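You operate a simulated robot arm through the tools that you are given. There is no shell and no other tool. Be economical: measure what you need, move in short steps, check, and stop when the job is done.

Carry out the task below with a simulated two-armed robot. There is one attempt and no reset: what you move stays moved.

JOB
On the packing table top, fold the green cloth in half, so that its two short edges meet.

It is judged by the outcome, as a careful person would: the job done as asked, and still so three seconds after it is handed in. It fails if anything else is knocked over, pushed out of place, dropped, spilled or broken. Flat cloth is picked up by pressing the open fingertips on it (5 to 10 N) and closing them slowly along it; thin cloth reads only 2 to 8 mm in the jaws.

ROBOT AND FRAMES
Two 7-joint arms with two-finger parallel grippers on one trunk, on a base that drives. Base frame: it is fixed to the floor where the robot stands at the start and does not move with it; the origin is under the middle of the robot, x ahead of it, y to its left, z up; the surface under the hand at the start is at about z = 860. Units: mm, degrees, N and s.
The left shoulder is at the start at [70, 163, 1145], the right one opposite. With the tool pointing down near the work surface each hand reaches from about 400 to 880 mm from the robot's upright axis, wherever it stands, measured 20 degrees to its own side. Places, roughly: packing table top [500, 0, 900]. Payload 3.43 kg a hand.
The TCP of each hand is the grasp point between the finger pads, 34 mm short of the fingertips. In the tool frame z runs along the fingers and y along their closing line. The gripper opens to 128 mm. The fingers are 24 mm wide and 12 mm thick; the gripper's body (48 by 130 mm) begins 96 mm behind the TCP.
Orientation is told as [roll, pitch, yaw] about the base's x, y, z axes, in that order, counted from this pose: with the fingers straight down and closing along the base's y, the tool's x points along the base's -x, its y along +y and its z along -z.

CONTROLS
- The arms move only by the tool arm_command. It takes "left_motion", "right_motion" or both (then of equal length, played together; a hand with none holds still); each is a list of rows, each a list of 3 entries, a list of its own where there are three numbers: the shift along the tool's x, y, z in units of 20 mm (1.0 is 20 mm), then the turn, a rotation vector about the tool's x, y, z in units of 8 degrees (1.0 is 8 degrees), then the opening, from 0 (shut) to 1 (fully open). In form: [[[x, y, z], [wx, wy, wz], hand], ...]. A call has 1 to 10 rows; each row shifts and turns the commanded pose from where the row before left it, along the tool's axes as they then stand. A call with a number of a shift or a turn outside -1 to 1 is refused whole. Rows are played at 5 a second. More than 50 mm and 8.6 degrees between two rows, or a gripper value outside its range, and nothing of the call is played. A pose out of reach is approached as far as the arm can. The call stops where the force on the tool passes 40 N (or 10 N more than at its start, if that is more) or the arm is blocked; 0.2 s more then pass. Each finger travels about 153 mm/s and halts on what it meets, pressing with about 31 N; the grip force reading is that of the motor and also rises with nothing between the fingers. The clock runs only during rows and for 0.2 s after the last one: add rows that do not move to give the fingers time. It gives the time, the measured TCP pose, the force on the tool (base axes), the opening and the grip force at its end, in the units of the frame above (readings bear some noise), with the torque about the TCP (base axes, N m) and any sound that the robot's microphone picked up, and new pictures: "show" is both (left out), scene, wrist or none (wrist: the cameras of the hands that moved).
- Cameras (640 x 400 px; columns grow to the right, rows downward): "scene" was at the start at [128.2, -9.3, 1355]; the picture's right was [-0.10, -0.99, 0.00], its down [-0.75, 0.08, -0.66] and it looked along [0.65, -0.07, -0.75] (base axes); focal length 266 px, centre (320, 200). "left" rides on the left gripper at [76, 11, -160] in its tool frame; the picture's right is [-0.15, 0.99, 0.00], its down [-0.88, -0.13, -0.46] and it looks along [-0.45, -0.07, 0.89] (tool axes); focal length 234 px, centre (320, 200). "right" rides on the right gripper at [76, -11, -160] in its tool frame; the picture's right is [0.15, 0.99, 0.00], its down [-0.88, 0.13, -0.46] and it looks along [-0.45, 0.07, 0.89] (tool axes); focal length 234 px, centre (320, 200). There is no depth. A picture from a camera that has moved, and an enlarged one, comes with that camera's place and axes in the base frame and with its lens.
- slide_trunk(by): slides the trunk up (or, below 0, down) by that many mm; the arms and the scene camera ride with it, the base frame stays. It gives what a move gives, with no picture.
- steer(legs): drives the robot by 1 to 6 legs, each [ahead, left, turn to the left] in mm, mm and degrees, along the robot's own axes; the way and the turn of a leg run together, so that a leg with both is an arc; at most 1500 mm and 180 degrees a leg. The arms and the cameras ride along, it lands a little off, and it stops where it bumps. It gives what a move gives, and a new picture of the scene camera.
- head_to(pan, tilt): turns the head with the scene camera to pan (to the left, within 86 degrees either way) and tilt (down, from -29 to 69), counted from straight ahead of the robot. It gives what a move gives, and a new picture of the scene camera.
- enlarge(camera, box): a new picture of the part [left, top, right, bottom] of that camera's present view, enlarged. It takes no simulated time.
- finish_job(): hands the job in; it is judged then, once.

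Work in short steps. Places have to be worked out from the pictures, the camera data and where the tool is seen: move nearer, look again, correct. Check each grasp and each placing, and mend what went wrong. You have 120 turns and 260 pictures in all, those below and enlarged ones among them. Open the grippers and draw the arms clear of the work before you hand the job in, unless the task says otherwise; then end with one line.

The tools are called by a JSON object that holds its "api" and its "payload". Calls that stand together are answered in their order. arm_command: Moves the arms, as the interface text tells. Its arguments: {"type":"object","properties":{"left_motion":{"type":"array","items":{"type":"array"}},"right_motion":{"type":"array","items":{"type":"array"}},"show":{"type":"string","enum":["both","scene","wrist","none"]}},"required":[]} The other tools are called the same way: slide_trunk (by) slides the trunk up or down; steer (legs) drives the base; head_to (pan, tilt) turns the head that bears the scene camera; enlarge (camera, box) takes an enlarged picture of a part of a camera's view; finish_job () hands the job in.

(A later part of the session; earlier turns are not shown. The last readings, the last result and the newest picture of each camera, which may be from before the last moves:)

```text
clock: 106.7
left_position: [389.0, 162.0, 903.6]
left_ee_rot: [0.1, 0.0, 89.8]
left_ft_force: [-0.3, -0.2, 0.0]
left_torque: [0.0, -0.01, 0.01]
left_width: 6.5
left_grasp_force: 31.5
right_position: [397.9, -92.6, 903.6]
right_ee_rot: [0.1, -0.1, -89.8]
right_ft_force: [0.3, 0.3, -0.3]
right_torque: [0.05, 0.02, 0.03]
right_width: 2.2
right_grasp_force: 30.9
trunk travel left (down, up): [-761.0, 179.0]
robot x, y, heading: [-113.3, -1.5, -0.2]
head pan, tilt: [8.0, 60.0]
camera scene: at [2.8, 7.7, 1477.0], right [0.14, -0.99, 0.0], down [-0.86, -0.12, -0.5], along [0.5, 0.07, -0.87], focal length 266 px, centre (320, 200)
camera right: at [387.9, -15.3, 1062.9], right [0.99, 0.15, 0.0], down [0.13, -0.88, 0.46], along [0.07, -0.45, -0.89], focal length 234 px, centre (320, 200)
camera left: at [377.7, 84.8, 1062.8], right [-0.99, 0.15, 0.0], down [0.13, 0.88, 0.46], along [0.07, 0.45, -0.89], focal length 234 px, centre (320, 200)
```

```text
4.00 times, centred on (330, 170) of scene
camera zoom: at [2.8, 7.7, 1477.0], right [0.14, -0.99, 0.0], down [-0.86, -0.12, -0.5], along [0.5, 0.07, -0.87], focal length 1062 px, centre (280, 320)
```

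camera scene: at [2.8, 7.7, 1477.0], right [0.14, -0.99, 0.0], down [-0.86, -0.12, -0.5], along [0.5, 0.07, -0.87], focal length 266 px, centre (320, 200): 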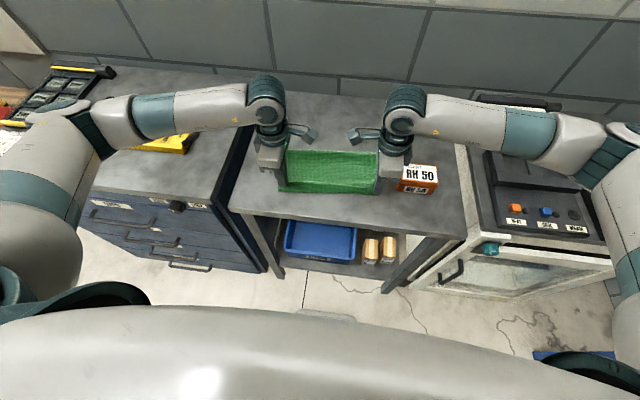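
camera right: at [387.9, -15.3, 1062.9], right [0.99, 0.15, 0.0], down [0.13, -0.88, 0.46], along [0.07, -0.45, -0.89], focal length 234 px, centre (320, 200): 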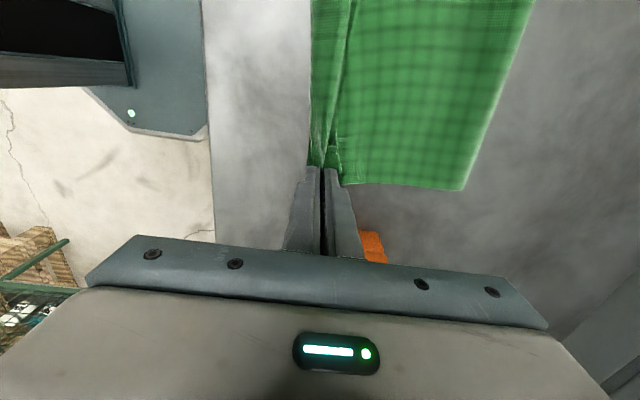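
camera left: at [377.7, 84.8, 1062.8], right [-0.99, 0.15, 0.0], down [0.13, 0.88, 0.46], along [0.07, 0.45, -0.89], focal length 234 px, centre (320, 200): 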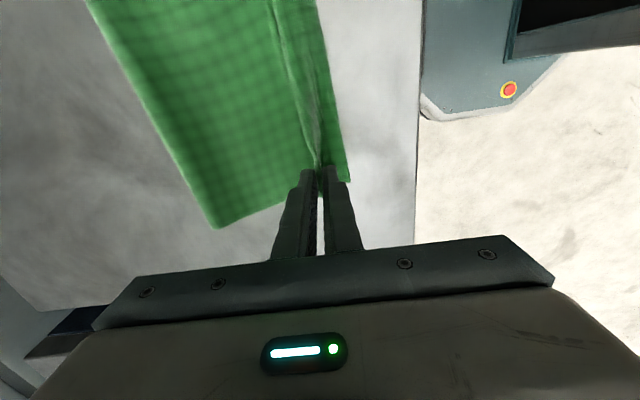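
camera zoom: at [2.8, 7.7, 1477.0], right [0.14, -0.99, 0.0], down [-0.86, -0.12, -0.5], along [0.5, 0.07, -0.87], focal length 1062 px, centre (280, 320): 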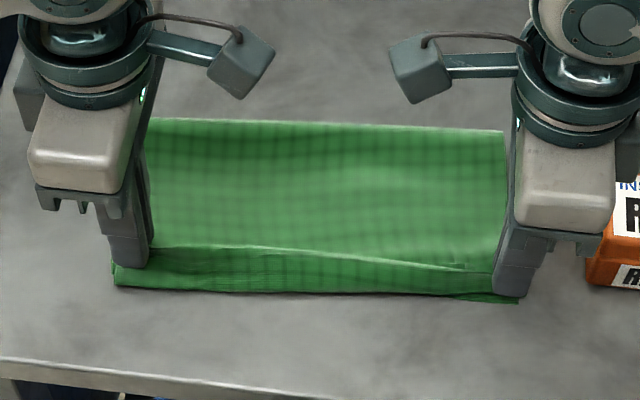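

The edges line up well: near edge and held edge both run from about (365,170) to (389,-95). I open the jaws and lift straight up to inspect.

{"api": "arm_command", "payload": {"left_motion": [[[0, 0, 0.1], [0, 0, 0], 0.05], [[0, 0, 0], [0, 0, 0], 0.15], [[0, 0, 0], [0, 0, 0], 0.3], [[0, 0, -0.3], [0, 0, 0], 0.35], [[0, 0, -0.5], [0, 0, 0], 0.35], [[0, 0, -1], [0, 0, 0], 0.35], [[0, 0, -1], [0, 0, 0], 0.35], [[0, 0, -1], [0, 0, 0], 0.35], [[0, 0, -1], [0, 0, 0], 0.35]], "right_motion": [[[0, 0, 0.1], [0, 0, 0], 0.05], [[0, 0, 0], [0, 0, 0], 0.15], [[0, 0, 0], [0, 0, 0], 0.3], [[0, 0, -0.3], [0, 0, 0], 0.35], [[0, 0, -0.5], [0, 0, 0], 0.35], [[0, 0, -1], [0, 0, 0], 0.35], [[0, 0, -1], [0, 0, 0], 0.35], [[0, 0, -1], [0, 0, 0], 0.35], [[0, 0, -1], [0, 0, 0], 0.35]]}}

{"api": "enlarge", "payload": {"camera": "scene", "box": [250, 120, 410, 220]}}

```text
clock: 108.7
left_position: [388.9, 160.1, 998.0]
left_ee_rot: [0.1, -0.1, 89.9]
left_ft_force: [-0.3, 0.2, -0.6]
left_torque: [0.0, 0.0, 0.0]
left_width: 45.1
left_grasp_force: 0.1
right_position: [397.9, -90.6, 998.1]
right_ee_rot: [0.1, -0.2, -89.8]
right_ft_force: [0.4, -0.1, 0.8]
right_torque: [0.0, 0.01, 0.01]
right_width: 44.9
right_grasp_force: 0.1
trunk travel left (down, up): [-761.0, 179.0]
robot x, y, heading: [-114.0, -2.3, -0.3]
head pan, tilt: [8.0, 60.0]
camera scene: at [2.5, 7.6, 1477.0], right [0.14, -0.99, 0.0], down [-0.86, -0.12, -0.5], along [0.5, 0.07, -0.87], focal length 266 px, centre (320, 200)
camera right: at [386.7, -14.9, 1158.4], right [0.99, 0.15, 0.0], down [0.13, -0.88, 0.46], along [0.07, -0.45, -0.89], focal length 234 px, centre (320, 200)
camera left: at [377.7, 82.1, 1157.0], right [-0.99, 0.15, 0.0], down [0.13, 0.88, 0.46], along [0.07, 0.45, -0.89], focal length 234 px, centre (320, 200)
```

scene: 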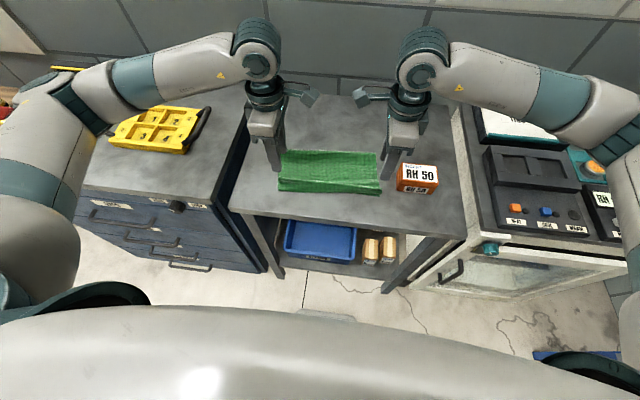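
right: 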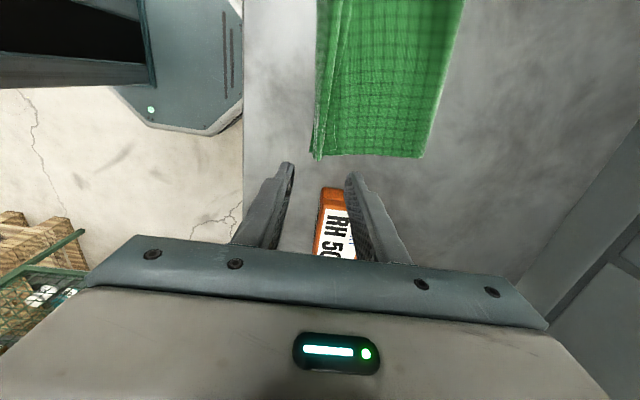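
left: 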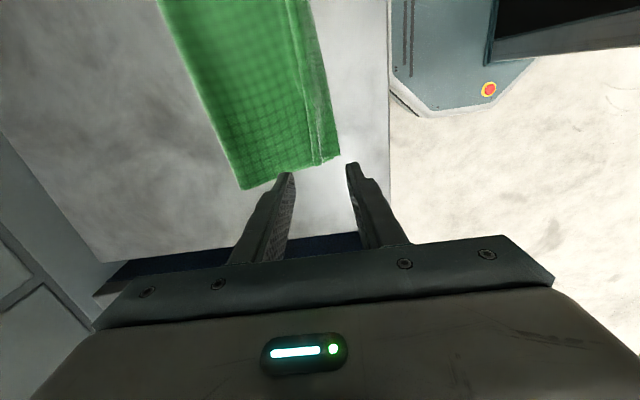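

```text
4.00 times, centred on (330, 170) of scene
camera zoom: at [2.5, 7.6, 1477.0], right [0.14, -0.99, 0.0], down [-0.86, -0.12, -0.5], along [0.5, 0.07, -0.87], focal length 1062 px, centre (280, 320)
```

zoom: 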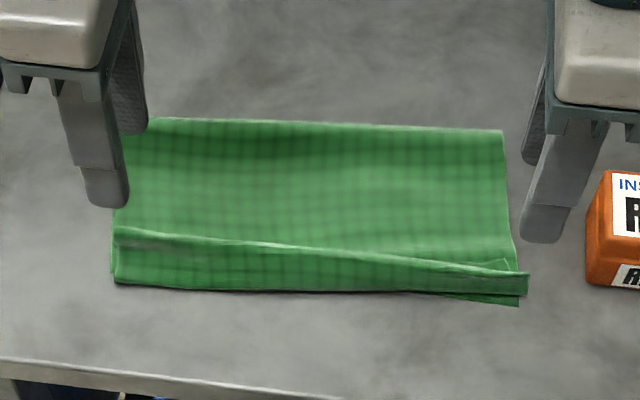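

Very promising. I look closer at both ends from the wrist cameras.

{"api": "enlarge", "payload": {"camera": "right", "box": [280, 0, 480, 170]}}

{"api": "enlarge", "payload": {"camera": "left", "box": [160, 0, 360, 200]}}

```text
2.35 times, centred on (380, 85) of right
camera zoom: at [386.7, -14.9, 1158.4], right [0.99, 0.15, 0.0], down [0.13, -0.88, 0.46], along [0.07, -0.45, -0.89], focal length 551 px, centre (179, 471)
```

zoom: 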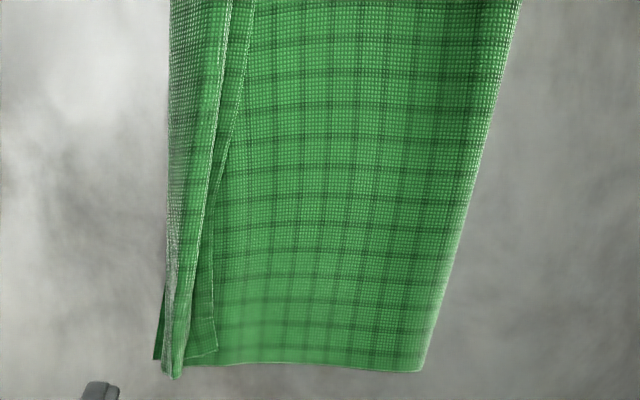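

```text
2.00 times, centred on (260, 100) of left
camera zoom: at [377.7, 82.1, 1157.0], right [-0.99, 0.15, 0.0], down [0.13, 0.88, 0.46], along [0.07, 0.45, -0.89], focal length 468 px, centre (440, 400)
```

zoom: 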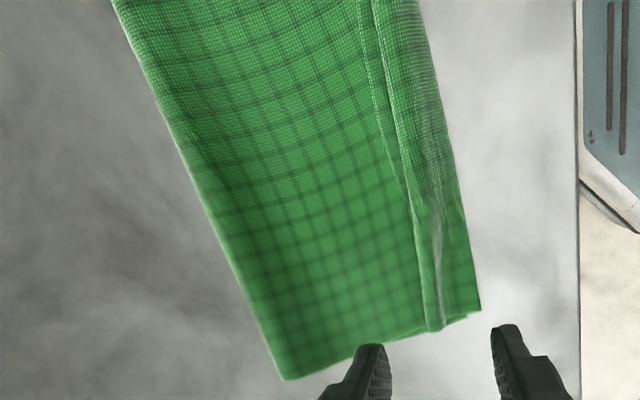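

The cloth is folded, but the top edge is turned back on itself as a ~30 mm hem pointing away, and the upper layer has some slack. To flip the hem out, I'll anchor the layers with the left hand at (465,100) and use the right closed fingertips to draw the hem's free edge toward me.

{"api": "arm_command", "payload": {"left_motion": [[[0.75, -0.95, 0], [0, 0, 0], 0.1], [[0.75, -0.95, 0], [0, 0, 0], 0], [[0.75, -0.95, 0], [0, 0, 0], 0], [[0.75, -0.95, 0], [0, 0, 0], 0], [[0, 0, 1], [0, 0, 0], 0], [[0, 0, 1], [0, 0, 0], 0], [[0, 0, 1], [0, 0, 0], 0], [[0, 0, 1], [0, 0, 0], 0], [[0, 0, 0.7], [0, 0, 0], 0], [[0, 0, 0], [0, 0, 0], 0]], "right_motion": [[[0.25, 0.13, 0], [0, 0, 0], 0.1], [[0.25, 0.13, 0], [0, 0, 0], 0], [[0.25, 0.13, 0], [0, 0, 0], 0], [[0.25, 0.13, 0], [0, 0, 0], 0], [[0, 0, 1], [0, 0, 0], 0], [[0, 0, 1], [0, 0, 0], 0], [[0, 0, 1], [0, 0, 0], 0], [[0, 0, 1], [0, 0, 0], 0], [[0, 0, 0.5], [0, 0, 0], 0], [[0, 0, 0], [0, 0, 0], 0]]}}

```text
clock: 110.9
left_position: [464.9, 101.8, 901.8]
left_ee_rot: [0.1, 0.0, 89.9]
left_ft_force: [0.0, 0.4, 0.0]
left_torque: [-0.01, -0.02, 0.01]
left_width: 0.0
left_grasp_force: 30.8
right_position: [408.6, -71.5, 907.0]
right_ee_rot: [0.1, -0.2, -89.8]
right_ft_force: [-0.3, 0.2, -0.1]
right_torque: [-0.01, 0.0, 0.0]
right_width: 0.0
right_grasp_force: 30.7
trunk travel left (down, up): [-761.0, 179.0]
robot x, y, heading: [-113.2, -0.0, 0.1]
head pan, tilt: [8.0, 60.0]
camera scene: at [2.7, 7.7, 1477.0], right [0.14, -0.99, 0.0], down [-0.86, -0.12, -0.5], along [0.5, 0.07, -0.87], focal length 266 px, centre (320, 200)
camera right: at [397.2, 4.4, 1067.0], right [0.99, 0.15, 0.0], down [0.13, -0.88, 0.46], along [0.07, -0.45, -0.89], focal length 234 px, centre (320, 200)
camera left: at [452.9, 23.5, 1062.0], right [-0.99, 0.15, 0.0], down [0.13, 0.88, 0.46], along [0.07, 0.45, -0.89], focal length 234 px, centre (320, 200)
```

scene: 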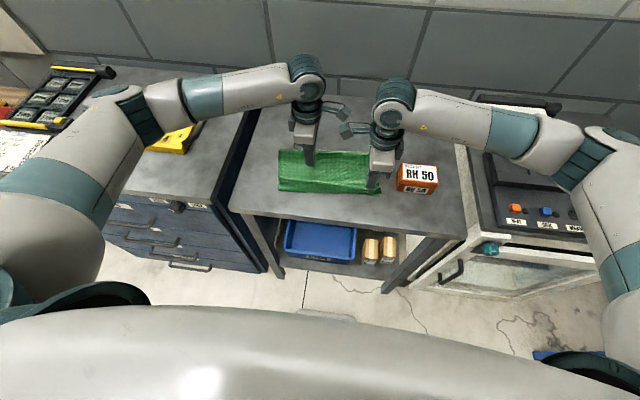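
right: 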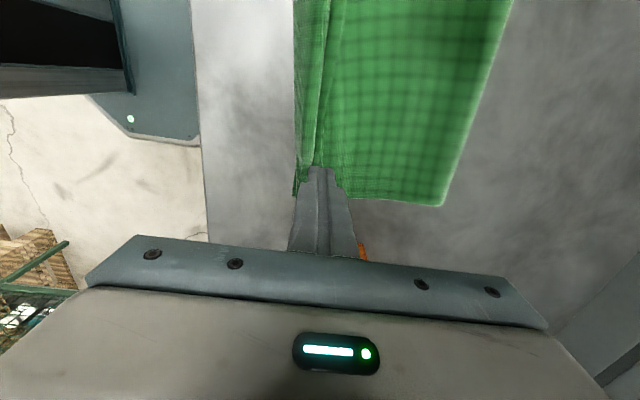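
left: 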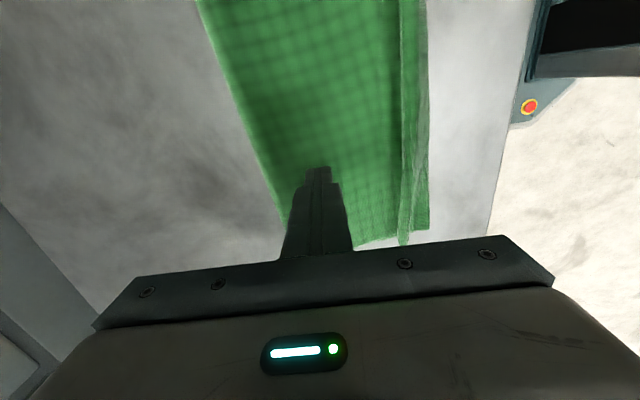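

Both positioned. I press the left anchor down and bring the right fingertips into light contact.

{"api": "arm_command", "payload": {"left_motion": [[[0, 0, 0.2], [0, 0, 0], 0], [[0, 0, 0.2], [0, 0, 0], 0], [[0, 0, 0], [0, 0, 0], 0]], "right_motion": [[[0, 0, 0.2], [0, 0, 0], 0], [[0, 0, 0.18], [0, 0, 0], 0], [[0, 0, 0], [0, 0, 0], 0]], "show": "none"}}

```text
clock: 111.7
left_position: [465.5, 102.3, 895.5]
left_ee_rot: [0.0, 0.0, 89.9]
left_ft_force: [1.5, 0.2, 7.1]
left_torque: [-0.02, -0.01, -0.02]
left_width: 0.0
left_grasp_force: 31.3
right_position: [408.3, -71.1, 900.5]
right_ee_rot: [0.1, -0.1, -89.8]
right_ft_force: [0.5, -0.4, 1.1]
right_torque: [0.05, 0.01, 0.02]
right_width: 0.0
right_grasp_force: 30.8
trunk travel left (down, up): [-761.0, 179.0]
robot x, y, heading: [-112.5, -6.3, 0.1]
head pan, tilt: [8.0, 60.0]
```

I firm up the anchor slightly, then lower the right 2 mm and drag 65 mm toward me.

{"api": "arm_command", "payload": {"left_motion": [[[0, 0, 0.1], [0, 0, 0], 0], [[0, 0, 0], [0, 0, 0], 0], [[0, 0, 0], [0, 0, 0], 0], [[0, 0, 0], [0, 0, 0], 0], [[0, 0, 0], [0, 0, 0], 0], [[0, 0, 0], [0, 0, 0], 0], [[0, 0, 0], [0, 0, 0], 0], [[0, 0, 0], [0, 0, 0], 0], [[0, 0, 0], [0, 0, 0], 0]], "right_motion": [[[0, 0, 0.12], [0, 0, 0], 0], [[0, -0.4, 0], [0, 0, 0], 0], [[0, -0.4, 0], [0, 0, 0], 0], [[0, -0.4, 0], [0, 0, 0], 0], [[0, -0.4, 0], [0, 0, 0], 0], [[0, -0.4, 0], [0, 0, 0], 0], [[0, -0.4, 0], [0, 0, 0], 0], [[0, -0.4, 0], [0, 0, 0], 0], [[0, -0.4, 0], [0, 0, 0], 0]]}}

{"api": "enlarge", "payload": {"camera": "right", "box": [270, 0, 510, 210]}}

```text
clock: 113.7
left_position: [462.8, 100.8, 895.5]
left_ee_rot: [-0.2, 0.0, 89.7]
left_ft_force: [4.2, 1.2, 37.1]
left_torque: [0.07, -0.11, -0.01]
left_width: 0.1
left_grasp_force: 31.6
right_position: [342.9, -72.2, 898.2]
right_ee_rot: [0.2, -0.1, -89.9]
right_ft_force: [0.6, -0.4, 1.3]
right_torque: [0.01, -0.04, 0.0]
right_width: 0.0
right_grasp_force: 31.1
trunk travel left (down, up): [-761.0, 179.0]
robot x, y, heading: [-112.8, -1.0, -0.3]
head pan, tilt: [8.0, 60.0]
camera scene: at [-0.7, 7.2, 1477.4], right [0.14, -0.99, 0.0], down [-0.86, -0.12, -0.5], along [0.5, 0.07, -0.86], focal length 266 px, centre (320, 200)
camera right: at [331.0, 4.2, 1058.5], right [0.99, 0.15, 0.0], down [0.13, -0.88, 0.46], along [0.07, -0.45, -0.89], focal length 234 px, centre (320, 200)
camera left: at [451.5, 22.9, 1054.9], right [-0.99, 0.15, 0.0], down [0.13, 0.88, 0.46], along [0.07, 0.45, -0.89], focal length 234 px, centre (320, 200)
```

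scene: 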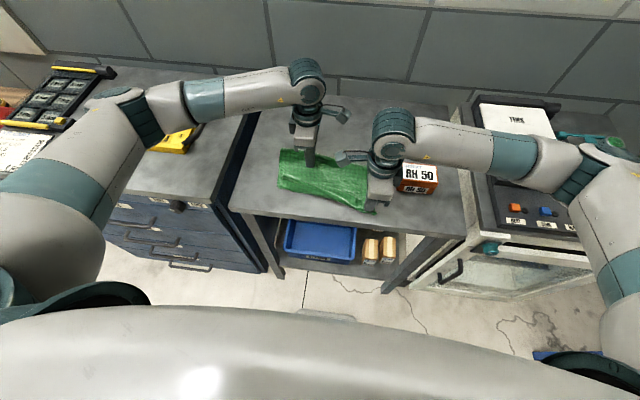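
right: 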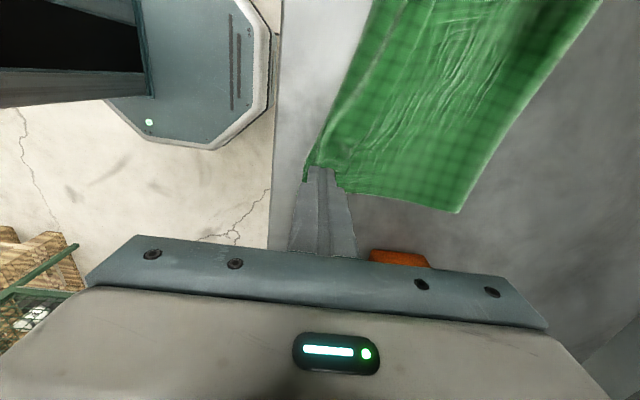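
left: 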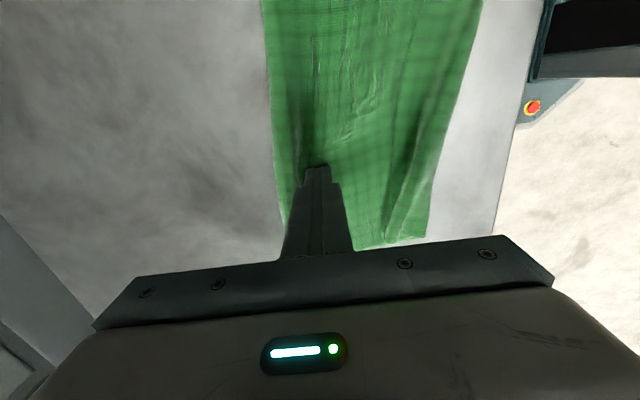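

```text
1.90 times, centred on (390, 105) of right
camera zoom: at [331.0, 4.2, 1058.5], right [0.99, 0.15, 0.0], down [0.13, -0.88, 0.46], along [0.07, -0.45, -0.89], focal length 446 px, centre (187, 381)
```

zoom: 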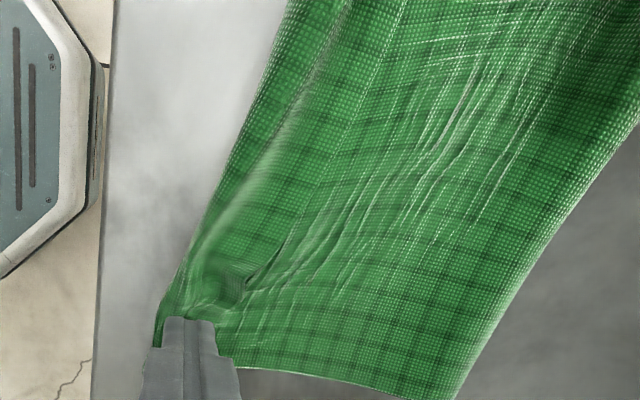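

All layers moved together under the drag (cloth-on-cloth friction is high), so I undo it by dragging the same point back, then lift both hands for a look.

{"api": "arm_command", "payload": {"left_motion": [[[0, 0, -0.05], [0, 0, 0], 0], [[0, 0, 0], [0, 0, 0], 0], [[0, 0, 0], [0, 0, 0], 0], [[0, 0, 0], [0, 0, 0], 0], [[0, 0, 0], [0, 0, 0], 0], [[0, 0, 0], [0, 0, 0], 0], [[0, 0, 0], [0, 0, 0], 0], [[0, 0, 0], [0, 0, 0], 0], [[0, 0, 0], [0, 0, 0], 0]], "right_motion": [[[0, 0, 0.08], [0, 0, 0], 0], [[0, 0.4, 0], [0, 0, 0], 0], [[0, 0.4, 0], [0, 0, 0], 0], [[0, 0.4, 0], [0, 0, 0], 0], [[0, 0.4, 0], [0, 0, 0], 0], [[0, 0.4, 0], [0, 0, 0], 0], [[0, 0.4, 0], [0, 0, 0], 0], [[0, 0.4, 0], [0, 0, 0], 0], [[0, 0.4, 0], [0, 0, 0], 0]], "show": "none"}}

{"api": "arm_command", "payload": {"left_motion": [[[0, 0, -1], [0, 0, 0], 0], [[0, 0, -1], [0, 0, 0], 0], [[0, 0, -1], [0, 0, 0], 0], [[0, 0, -1], [0, 0, 0], 0], [[-0.75, 0.95, -0.8], [0, 0, 0], 0.2], [[-0.75, 0.95, 0], [0, 0, 0], 0.34], [[-0.75, 0.95, 0], [0, 0, 0], 0.34], [[-0.75, 0.95, 0], [0, 0, 0], 0.34]], "right_motion": [[[0, 0, -1], [0, 0, 0], 0], [[0, 0, -1], [0, 0, 0], 0], [[0, 0, -1], [0, 0, 0], 0], [[0, 0, -1], [0, 0, 0], 0], [[0, 0, -0.8], [0, 0, 0], 0.2], [[0, 0, 0], [0, 0, 0], 0.34], [[0, 0, 0], [0, 0, 0], 0.34], [[0, 0, 0], [0, 0, 0], 0.34]]}}

{"api": "enlarge", "payload": {"camera": "scene", "box": [250, 120, 410, 220]}}

```text
clock: 115.7
left_position: [462.2, 102.2, 895.9]
left_ee_rot: [-0.1, -0.1, 89.8]
left_ft_force: [0.7, -2.3, 13.2]
left_torque: [-0.05, -0.01, 0.0]
left_width: 0.0
left_grasp_force: 31.6
right_position: [406.2, -71.3, 897.2]
right_ee_rot: [0.3, -0.2, -89.8]
right_ft_force: [-4.7, -0.3, 24.7]
right_torque: [-0.14, 0.26, -0.05]
right_width: 0.0
right_grasp_force: 31.1
trunk travel left (down, up): [-761.0, 179.0]
robot x, y, heading: [-114.9, -5.6, -0.1]
head pan, tilt: [8.0, 60.0]
```

```text
clock: 117.5
left_position: [389.3, 160.5, 991.4]
left_ee_rot: [0.0, 0.0, 89.7]
left_ft_force: [0.0, -0.6, -0.6]
left_torque: [-0.04, -0.01, 0.02]
left_width: 43.9
left_grasp_force: 0.0
right_position: [408.9, -69.0, 992.3]
right_ee_rot: [0.1, -0.2, -89.8]
right_ft_force: [-0.4, -0.5, -0.4]
right_torque: [0.02, -0.04, -0.01]
right_width: 43.4
right_grasp_force: 0.0
trunk travel left (down, up): [-761.0, 179.0]
robot x, y, heading: [-118.8, -0.6, -0.2]
head pan, tilt: [8.0, 60.0]
camera scene: at [2.0, 8.7, 1477.1], right [0.14, -0.99, 0.0], down [-0.86, -0.12, -0.5], along [0.5, 0.07, -0.87], focal length 266 px, centre (320, 200)
camera right: at [397.4, 6.2, 1152.3], right [0.99, 0.15, 0.0], down [0.13, -0.88, 0.46], along [0.07, -0.45, -0.89], focal length 234 px, centre (320, 200)
camera left: at [376.8, 84.1, 1150.3], right [-0.99, 0.15, 0.0], down [0.13, 0.88, 0.46], along [0.07, 0.45, -0.89], focal length 234 px, centre (320, 200)
```

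scene: 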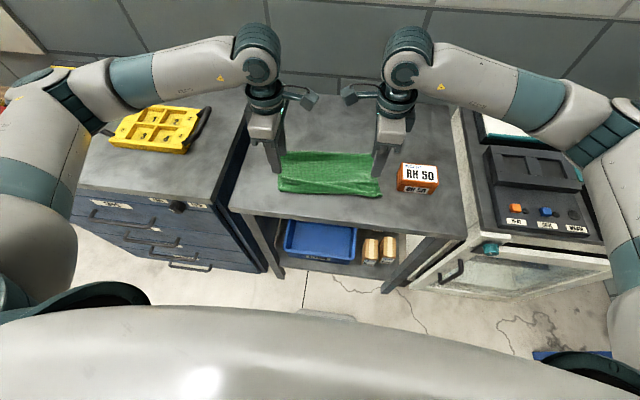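
right: 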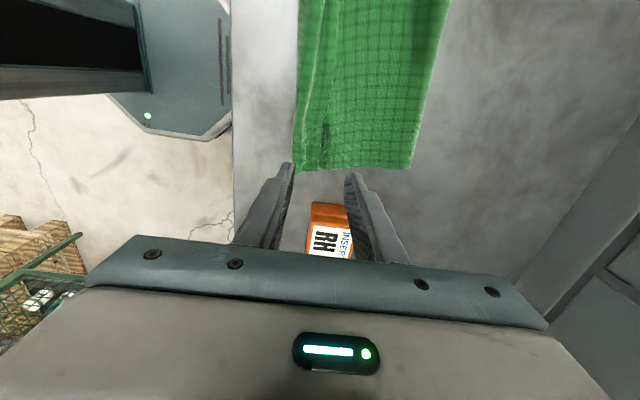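
left: 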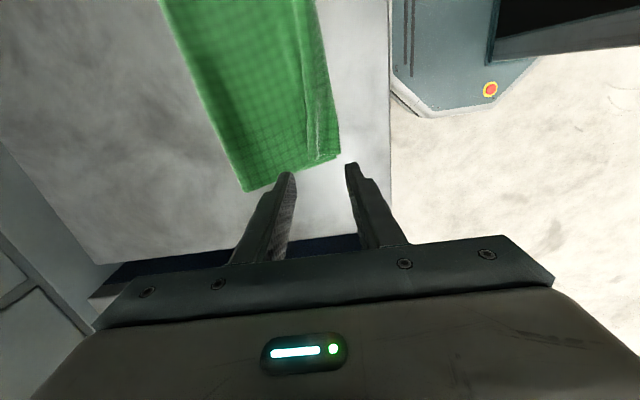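

```text
4.00 times, centred on (330, 170) of scene
camera zoom: at [2.0, 8.7, 1477.1], right [0.14, -0.99, 0.0], down [-0.86, -0.12, -0.5], along [0.5, 0.07, -0.87], focal length 1062 px, centre (280, 320)
```

zoom: 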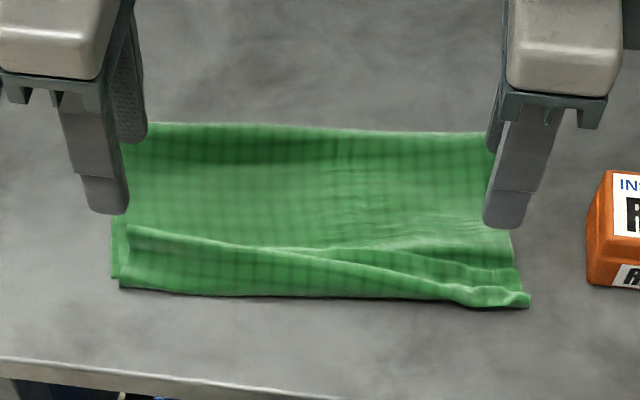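

Restored. I look closely at both ends to choose where to pick up the hem.

{"api": "enlarge", "payload": {"camera": "right", "box": [280, 20, 440, 180]}}

{"api": "enlarge", "payload": {"camera": "left", "box": [220, 40, 360, 200]}}

```text
2.50 times, centred on (360, 100) of right
camera zoom: at [397.4, 6.2, 1152.3], right [0.99, 0.15, 0.0], down [0.13, -0.88, 0.46], along [0.07, -0.45, -0.89], focal length 585 px, centre (220, 450)
```

zoom: 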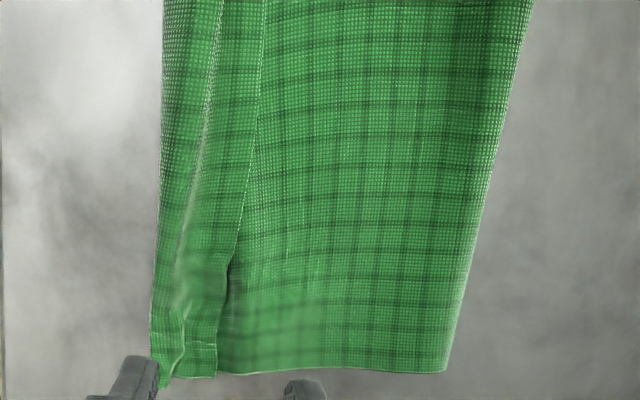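

```text
2.50 times, centred on (290, 120) of left
camera zoom: at [376.8, 84.1, 1150.3], right [-0.99, 0.15, 0.0], down [0.13, 0.88, 0.46], along [0.07, 0.45, -0.89], focal length 585 px, centre (395, 400)
```

zoom: 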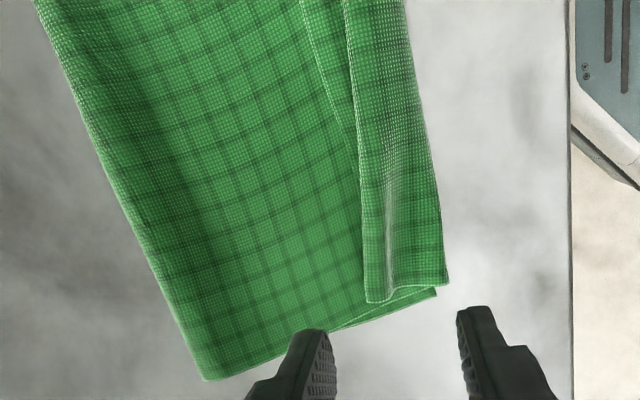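

The hem spans x≈381–409 on the right and 365–405 on the left. I'll pinch it from above with a small jaw opening, with light contact so that the bottom layer isn't caught.

{"api": "arm_command", "payload": {"left_motion": [[[0.2, -0.2, 1], [0, 0, 0], 0.22], [[0, 0, 1], [0, 0, 0], 0.22], [[0, 0, 1], [0, 0, 0], 0.22], [[0, 0, 1], [0, 0, 0], 0.22], [[0, 0, 0.5], [0, 0, 0], 0.22], [[0, 0, 0.1], [0, 0, 0], 0.22], [[0, 0, 0], [0, 0, 0], 0.22]], "right_motion": [[[0, -0.5, 1], [0, 0, 0], 0.22], [[0, 0, 1], [0, 0, 0], 0.22], [[0, 0, 1], [0, 0, 0], 0.22], [[0, 0, 1], [0, 0, 0], 0.22], [[0, 0, 0.5], [0, 0, 0], 0.22], [[0, 0, 0.1], [0, 0, 0], 0.22], [[0, 0, 0], [0, 0, 0], 0.22]], "show": "wrist"}}

```text
clock: 119.1
left_position: [391.6, 158.4, 897.9]
left_ee_rot: [0.1, 0.0, 89.8]
left_ft_force: [0.1, -0.3, 0.8]
left_torque: [0.0, 0.01, 0.01]
left_width: 28.3
left_grasp_force: 0.1
right_position: [398.6, -71.0, 900.3]
right_ee_rot: [0.1, -0.1, -89.7]
right_ft_force: [0.5, 0.8, 0.3]
right_torque: [0.0, 0.02, 0.0]
right_width: 28.1
right_grasp_force: 0.1
trunk travel left (down, up): [-761.0, 179.0]
robot x, y, heading: [-114.3, 2.2, -0.2]
head pan, tilt: [8.0, 60.0]
camera right: at [387.3, 5.3, 1060.0], right [0.99, 0.15, 0.0], down [0.13, -0.88, 0.46], along [0.07, -0.45, -0.89], focal length 234 px, centre (320, 200)
camera left: at [380.6, 80.3, 1057.6], right [-0.99, 0.15, 0.0], down [0.13, 0.88, 0.46], along [0.07, 0.45, -0.89], focal length 234 px, centre (320, 200)
```

right: 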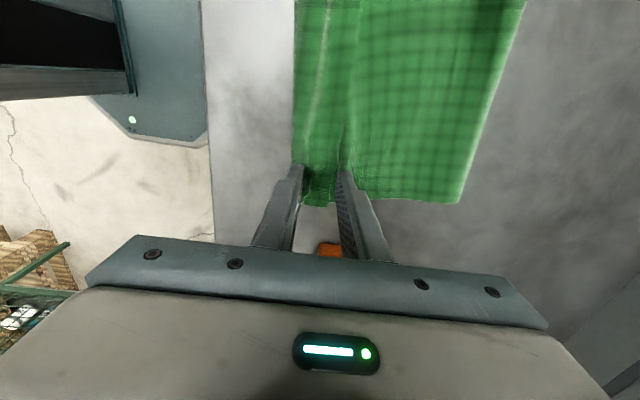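
left: 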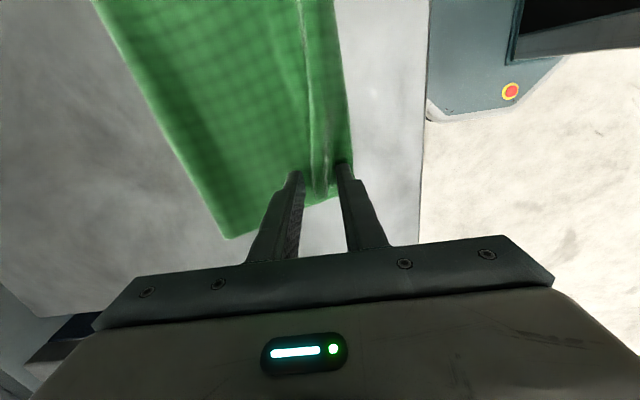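

Good placement at both ends. I close slowly and lift a little to see what is held.

{"api": "arm_command", "payload": {"left_motion": [[[0, 0, 0.03], [0, 0, 0], 0.2], [[0, 0, 0], [0, 0, 0], 0.16], [[0, 0, 0], [0, 0, 0], 0.12], [[0, 0, 0], [0, 0, 0], 0.08], [[0, 0, 0], [0, 0, 0], 0.04], [[0, 0, 0], [0, 0, 0], 0], [[0, 0, 0], [0, 0, 0], 0], [[0, 0, -1], [0, 0, 0], 0], [[0, 0, -1], [0, 0, 0], 0], [[0, 0, -1], [0, 0, 0], 0]], "right_motion": [[[0, 0, 0.1], [0, 0, 0], 0.2], [[0, 0, 0], [0, 0, 0], 0.16], [[0, 0, 0], [0, 0, 0], 0.12], [[0, 0, 0], [0, 0, 0], 0.08], [[0, 0, 0], [0, 0, 0], 0.04], [[0, 0, 0], [0, 0, 0], 0], [[0, 0, 0], [0, 0, 0], 0], [[0, 0, -1], [0, 0, 0], 0], [[0, 0, -1], [0, 0, 0], 0], [[0, 0, -1], [0, 0, 0], 0]]}}

{"api": "enlarge", "payload": {"camera": "scene", "box": [250, 120, 410, 220]}}

```text
clock: 121.3
left_position: [392.1, 159.6, 957.1]
left_ee_rot: [0.0, 0.1, 89.8]
left_ft_force: [-0.5, 0.2, -0.3]
left_torque: [0.04, 0.0, 0.01]
left_width: 2.7
left_grasp_force: 30.8
right_position: [398.7, -69.5, 956.8]
right_ee_rot: [0.1, -0.1, -89.7]
right_ft_force: [-0.4, 0.7, 1.0]
right_torque: [0.03, -0.01, -0.01]
right_width: 2.6
right_grasp_force: 31.1
trunk travel left (down, up): [-761.0, 179.0]
robot x, y, heading: [-115.4, -2.8, -0.3]
head pan, tilt: [8.0, 60.0]
camera scene: at [2.6, 7.7, 1476.9], right [0.14, -0.99, 0.0], down [-0.86, -0.12, -0.5], along [0.5, 0.07, -0.87], focal length 266 px, centre (320, 200)
camera right: at [386.9, 6.1, 1116.7], right [0.99, 0.15, 0.0], down [0.13, -0.88, 0.46], along [0.07, -0.45, -0.89], focal length 234 px, centre (320, 200)
camera left: at [381.1, 80.7, 1117.6], right [-0.99, 0.15, 0.0], down [0.13, 0.88, 0.46], along [0.07, 0.45, -0.89], focal length 234 px, centre (320, 200)
```

scene: 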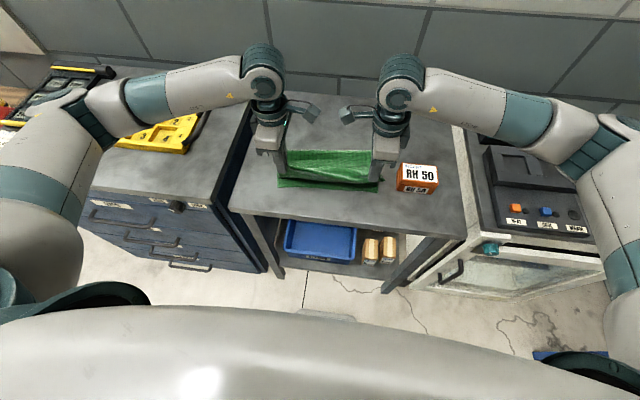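
right: 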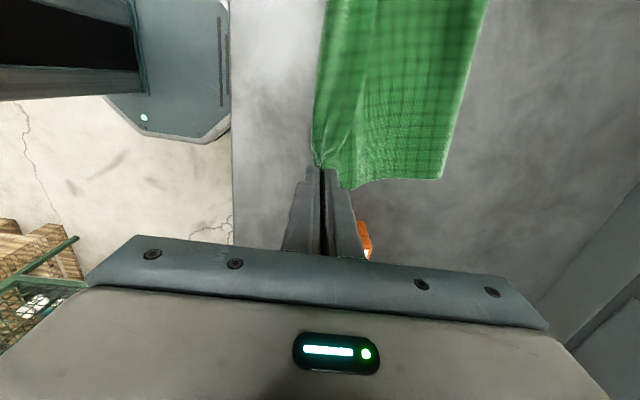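
left: 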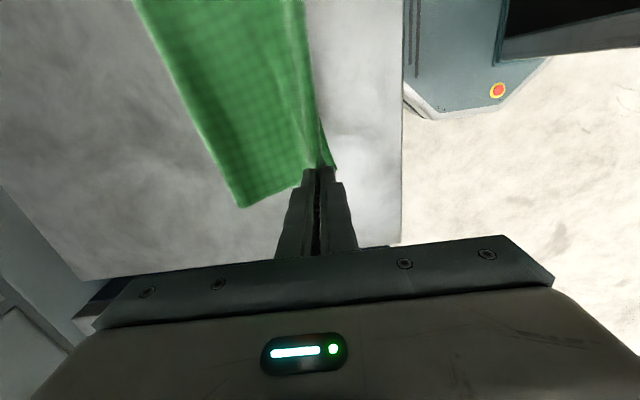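

```text
4.00 times, centred on (330, 170) of scene
camera zoom: at [2.6, 7.7, 1476.9], right [0.14, -0.99, 0.0], down [-0.86, -0.12, -0.5], along [0.5, 0.07, -0.87], focal length 1062 px, centre (280, 320)
```

zoom: 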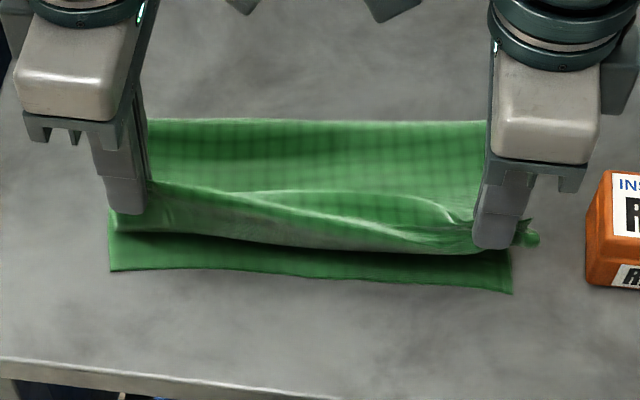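

The hem and upper layer are lifted while the bottom layer's near edge lies free at x≈379 (left) to 401 (right). I'll unfold it out to x≈700 to lay the lower half flat, then come back along a tauter arc.

{"api": "arm_command", "payload": {"left_motion": [[[0, -0.4, -1], [0, 0, 0], 0], [[0, -0.4, -1], [0, 0, 0], 0], [[0, -0.4, -1], [0, 0, 0], 0], [[0, -0.4, -1], [0, 0, 0], 0], [[0, -1, -0.15], [0, 0, 0], 0], [[0, -1, -0.15], [0, 0, 0], 0], [[0, -1, -0.15], [0, 0, 0], 0], [[0, -1, -0.15], [0, 0, 0], 0], [[0, -1, -0.15], [0, 0, 0], 0], [[0, -1, -0.15], [0, 0, 0], 0]], "right_motion": [[[0, 0.4, -1], [0, 0, 0], 0], [[0, 0.4, -1], [0, 0, 0], 0], [[0, 0.4, -1], [0, 0, 0], 0], [[0, 0.4, -1], [0, 0, 0], 0], [[0, 1, -0.15], [0, 0, 0], 0], [[0, 1, -0.15], [0, 0, 0], 0], [[0, 1, -0.15], [0, 0, 0], 0], [[0, 1, -0.15], [0, 0, 0], 0], [[0, 1, -0.15], [0, 0, 0], 0], [[0, 1, -0.15], [0, 0, 0], 0]], "show": "none"}}

{"api": "arm_command", "payload": {"left_motion": [[[0, -1, 0.2], [0, 0, 0], 0], [[0, -1, 0.2], [0, 0, 0], 0], [[0, -1, 0.2], [0, 0, 0], 0], [[0, -1, 0.2], [0, 0, 0], 0], [[0, -1, 0.2], [0, 0, 0], 0], [[0, -1, 0.2], [0, 0, 0], 0], [[0, -0.45, 0.95], [0, 0, 0], 0], [[0, -0.45, 0.95], [0, 0, 0], 0], [[0, -0.45, 0.95], [0, 0, 0], 0], [[0, -0.45, 0.95], [0, 0, 0], 0]], "right_motion": [[[0, 1, 0.2], [0, 0, 0], 0], [[0, 1, 0.2], [0, 0, 0], 0], [[0, 1, 0.2], [0, 0, 0], 0], [[0, 1, 0.2], [0, 0, 0], 0], [[0, 1, 0.2], [0, 0, 0], 0], [[0, 1, 0.2], [0, 0, 0], 0], [[0, 0.45, 0.95], [0, 0, 0], 0], [[0, 0.45, 0.95], [0, 0, 0], 0], [[0, 0.45, 0.95], [0, 0, 0], 0], [[0, 0.45, 0.95], [0, 0, 0], 0]]}}

{"api": "enlarge", "payload": {"camera": "scene", "box": [250, 80, 410, 220]}}

```text
clock: 123.5
left_position: [547.2, 155.9, 1055.9]
left_ee_rot: [0.1, 0.0, 89.9]
left_ft_force: [0.0, 1.1, -0.8]
left_torque: [0.02, -0.01, 0.04]
left_width: 2.5
left_grasp_force: 31.4
right_position: [552.6, -70.8, 1056.9]
right_ee_rot: [0.0, -0.1, -89.8]
right_ft_force: [0.0, 0.0, 0.5]
right_torque: [-0.01, 0.01, 0.0]
right_width: 2.6
right_grasp_force: 30.9
trunk travel left (down, up): [-761.0, 179.0]
robot x, y, heading: [-112.9, 2.7, -0.1]
head pan, tilt: [8.0, 60.0]
```

```text
clock: 125.7
left_position: [701.1, 154.7, 954.8]
left_ee_rot: [0.1, -0.2, 89.8]
left_ft_force: [1.0, 0.5, -0.1]
left_torque: [0.01, 0.02, 0.0]
left_width: 2.5
left_grasp_force: 30.6
right_position: [700.3, -74.4, 955.0]
right_ee_rot: [0.0, 0.0, -89.9]
right_ft_force: [0.0, 0.5, -0.9]
right_torque: [0.0, 0.01, 0.01]
right_width: 2.5
right_grasp_force: 30.6
right hand out of reach, approached as far as the arm can: row 10
trunk travel left (down, up): [-761.0, 179.0]
robot x, y, heading: [-112.1, -2.9, -0.2]
head pan, tilt: [8.0, 60.0]
camera scene: at [4.0, 6.7, 1476.9], right [0.14, -0.99, 0.0], down [-0.86, -0.12, -0.5], along [0.49, 0.07, -0.87], focal length 266 px, centre (320, 200)
camera right: at [688.6, 2.2, 1115.7], right [0.99, 0.15, 0.0], down [0.13, -0.88, 0.46], along [0.07, -0.45, -0.89], focal length 234 px, centre (320, 200)
camera left: at [689.9, 77.4, 1114.0], right [-0.99, 0.15, 0.0], down [0.13, 0.88, 0.46], along [0.07, 0.45, -0.89], focal length 234 px, centre (320, 200)
```

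scene: 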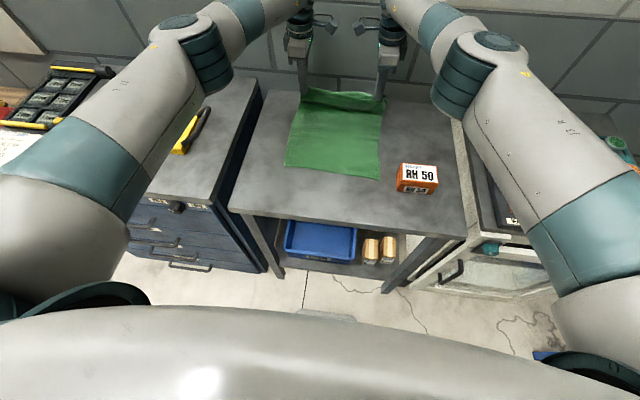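
right: 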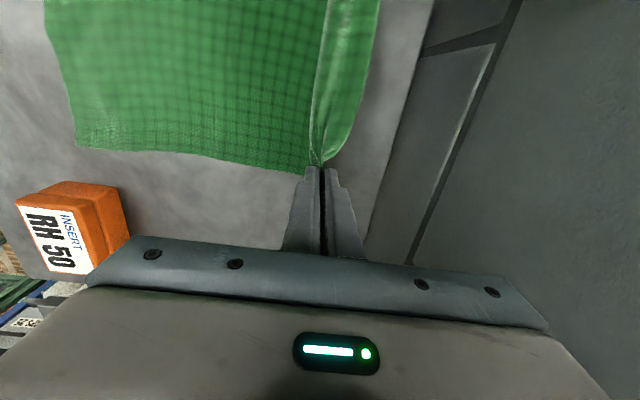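
left: 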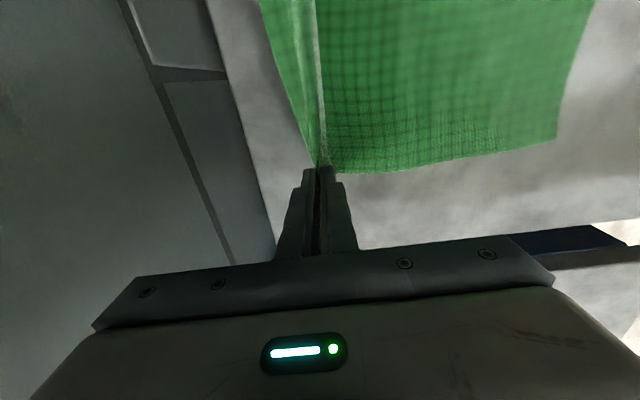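

```text
2.86 times, centred on (330, 150) of scene
camera zoom: at [4.0, 6.7, 1476.9], right [0.14, -0.99, 0.0], down [-0.86, -0.12, -0.5], along [0.49, 0.07, -0.87], focal length 758 px, centre (291, 343)
```

zoom: 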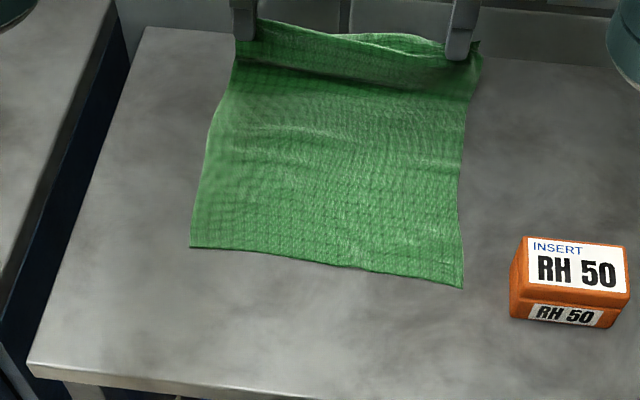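

The near edge moved to x≈442 with this unfolding. I adapt: move up and back to x≈595, then tilt the hands 64° there so the held edge will point toward me when laid.

{"api": "arm_command", "payload": {"left_motion": [[[0, 0.45, -0.65], [0, 0, 0], 0], [[0, 0.45, -0.65], [0, 0, 0], 0], [[0, 0.45, -0.65], [0, 0, 0], 0], [[0, 0.45, -0.65], [0, 0, 0], 0], [[0, 0.45, -0.65], [0, 0, 0], 0], [[0, 1, 0], [0, 0, 0], 0], [[0, 1, 0], [0, 0, 0], 0], [[0, 1, 0], [0, 0, 0], 0]], "right_motion": [[[0, -0.45, -0.65], [0, 0, 0], 0], [[0, -0.45, -0.65], [0, 0, 0], 0], [[0, -0.45, -0.65], [0, 0, 0], 0], [[0, -0.45, -0.65], [0, 0, 0], 0], [[0, -0.45, -0.65], [0, 0, 0], 0], [[0, -1, 0], [0, 0, 0], 0], [[0, -1, 0], [0, 0, 0], 0], [[0, -1, 0], [0, 0, 0], 0]], "show": "none"}}

{"api": "arm_command", "payload": {"left_motion": [[[0, 0, 0], [1, 0, 0], 0], [[0, 0, 0], [1, 0, 0], 0], [[0, 0, 0], [1, 0, 0], 0], [[0, 0, 0], [1, 0, 0], 0], [[0, 0, 0], [1, 0, 0], 0], [[0, 0, 0], [1, 0, 0], 0], [[0, 0, 0], [1, 0, 0], 0], [[0, 0, 0], [1, 0, 0], 0]], "right_motion": [[[0, 0, 0], [-1, 0, 0], 0], [[0, 0, 0], [-1, 0, 0], 0], [[0, 0, 0], [-1, 0, 0], 0], [[0, 0, 0], [-1, 0, 0], 0], [[0, 0, 0], [-1, 0, 0], 0], [[0, 0, 0], [-1, 0, 0], 0], [[0, 0, 0], [-1, 0, 0], 0], [[0, 0, 0], [-1, 0, 0], 0]]}}

{"api": "enlarge", "payload": {"camera": "scene", "box": [230, 80, 430, 220]}}

```text
clock: 127.5
left_position: [594.1, 156.5, 1020.9]
left_ee_rot: [0.1, -0.1, 89.8]
left_ft_force: [-0.4, -0.2, -0.4]
left_torque: [-0.02, 0.01, 0.01]
left_width: 2.6
left_grasp_force: 31.2
right_position: [590.4, -72.0, 1022.1]
right_ee_rot: [0.1, 0.0, -89.8]
right_ft_force: [0.6, 0.1, -0.2]
right_torque: [0.0, -0.02, 0.0]
right_width: 2.6
right_grasp_force: 30.7
trunk travel left (down, up): [-761.0, 179.0]
robot x, y, heading: [-115.6, -0.2, -0.3]
head pan, tilt: [8.0, 60.0]
```

```text
clock: 129.3
left_position: [595.7, 161.6, 1020.8]
left_ee_rot: [-56.0, 0.2, 89.8]
left_ft_force: [-0.5, 1.2, -1.4]
left_torque: [-0.02, 0.01, -0.04]
left_width: 2.6
left_grasp_force: 31.2
left hand out of reach, approached as far as the arm can: row 8
right_position: [594.0, -66.7, 1023.1]
right_ee_rot: [64.1, -0.2, -89.7]
right_ft_force: [-0.1, -1.2, -1.4]
right_torque: [0.04, -0.18, 0.05]
right_width: 2.5
right_grasp_force: 31.0
trunk travel left (down, up): [-761.0, 179.0]
robot x, y, heading: [-115.9, -3.5, -0.2]
head pan, tilt: [8.0, 60.0]
camera scene: at [2.2, 13.9, 1477.0], right [0.14, -0.99, 0.0], down [-0.86, -0.12, -0.5], along [0.5, 0.06, -0.87], focal length 266 px, centre (320, 200)
camera right: at [444.7, 7.8, 1082.3], right [0.43, 0.15, 0.89], down [-0.35, -0.88, 0.32], along [0.83, -0.45, -0.33], focal length 234 px, centre (320, 200)
camera left: at [457.1, 84.6, 1100.1], right [-0.55, 0.14, -0.82], down [-0.3, 0.88, 0.36], along [0.78, 0.45, -0.44], focal length 234 px, centre (320, 200)
```

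scene: 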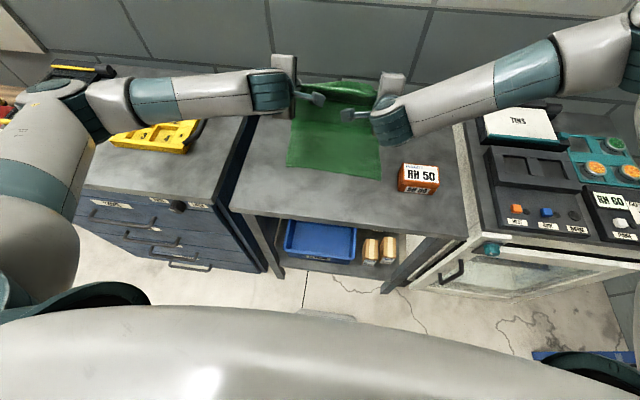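
right: 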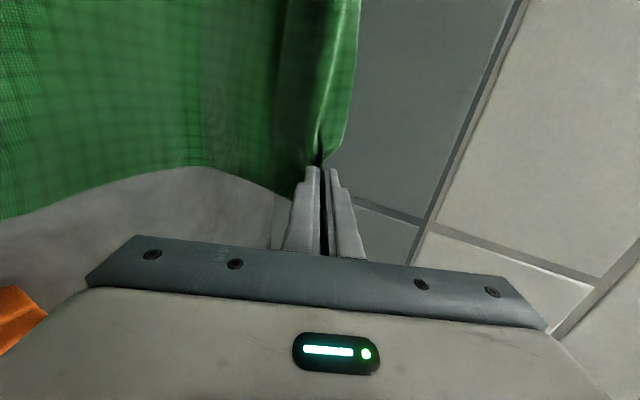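
left: 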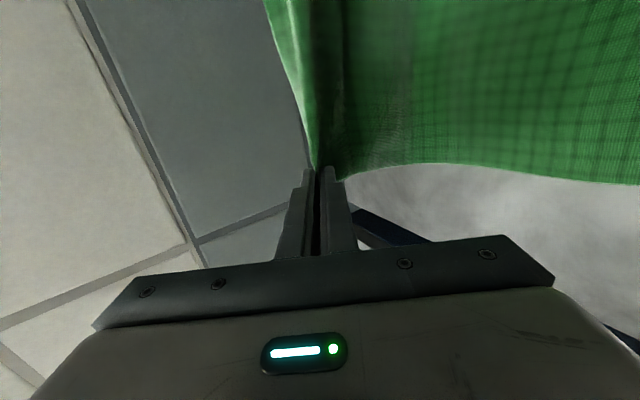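

```text
2.86 times, centred on (330, 150) of scene
camera zoom: at [2.2, 13.9, 1477.0], right [0.14, -0.99, 0.0], down [-0.86, -0.12, -0.5], along [0.5, 0.06, -0.87], focal length 758 px, centre (291, 343)
```

zoom: 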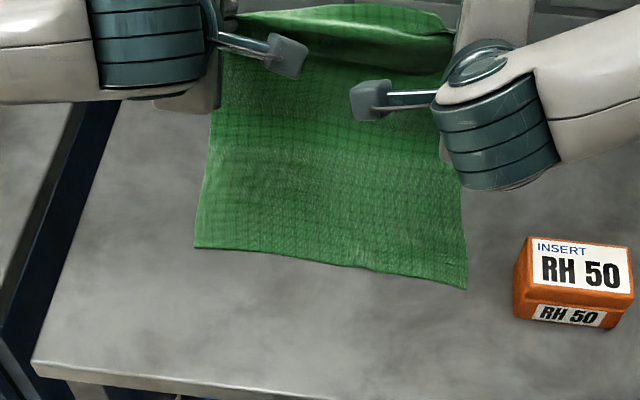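

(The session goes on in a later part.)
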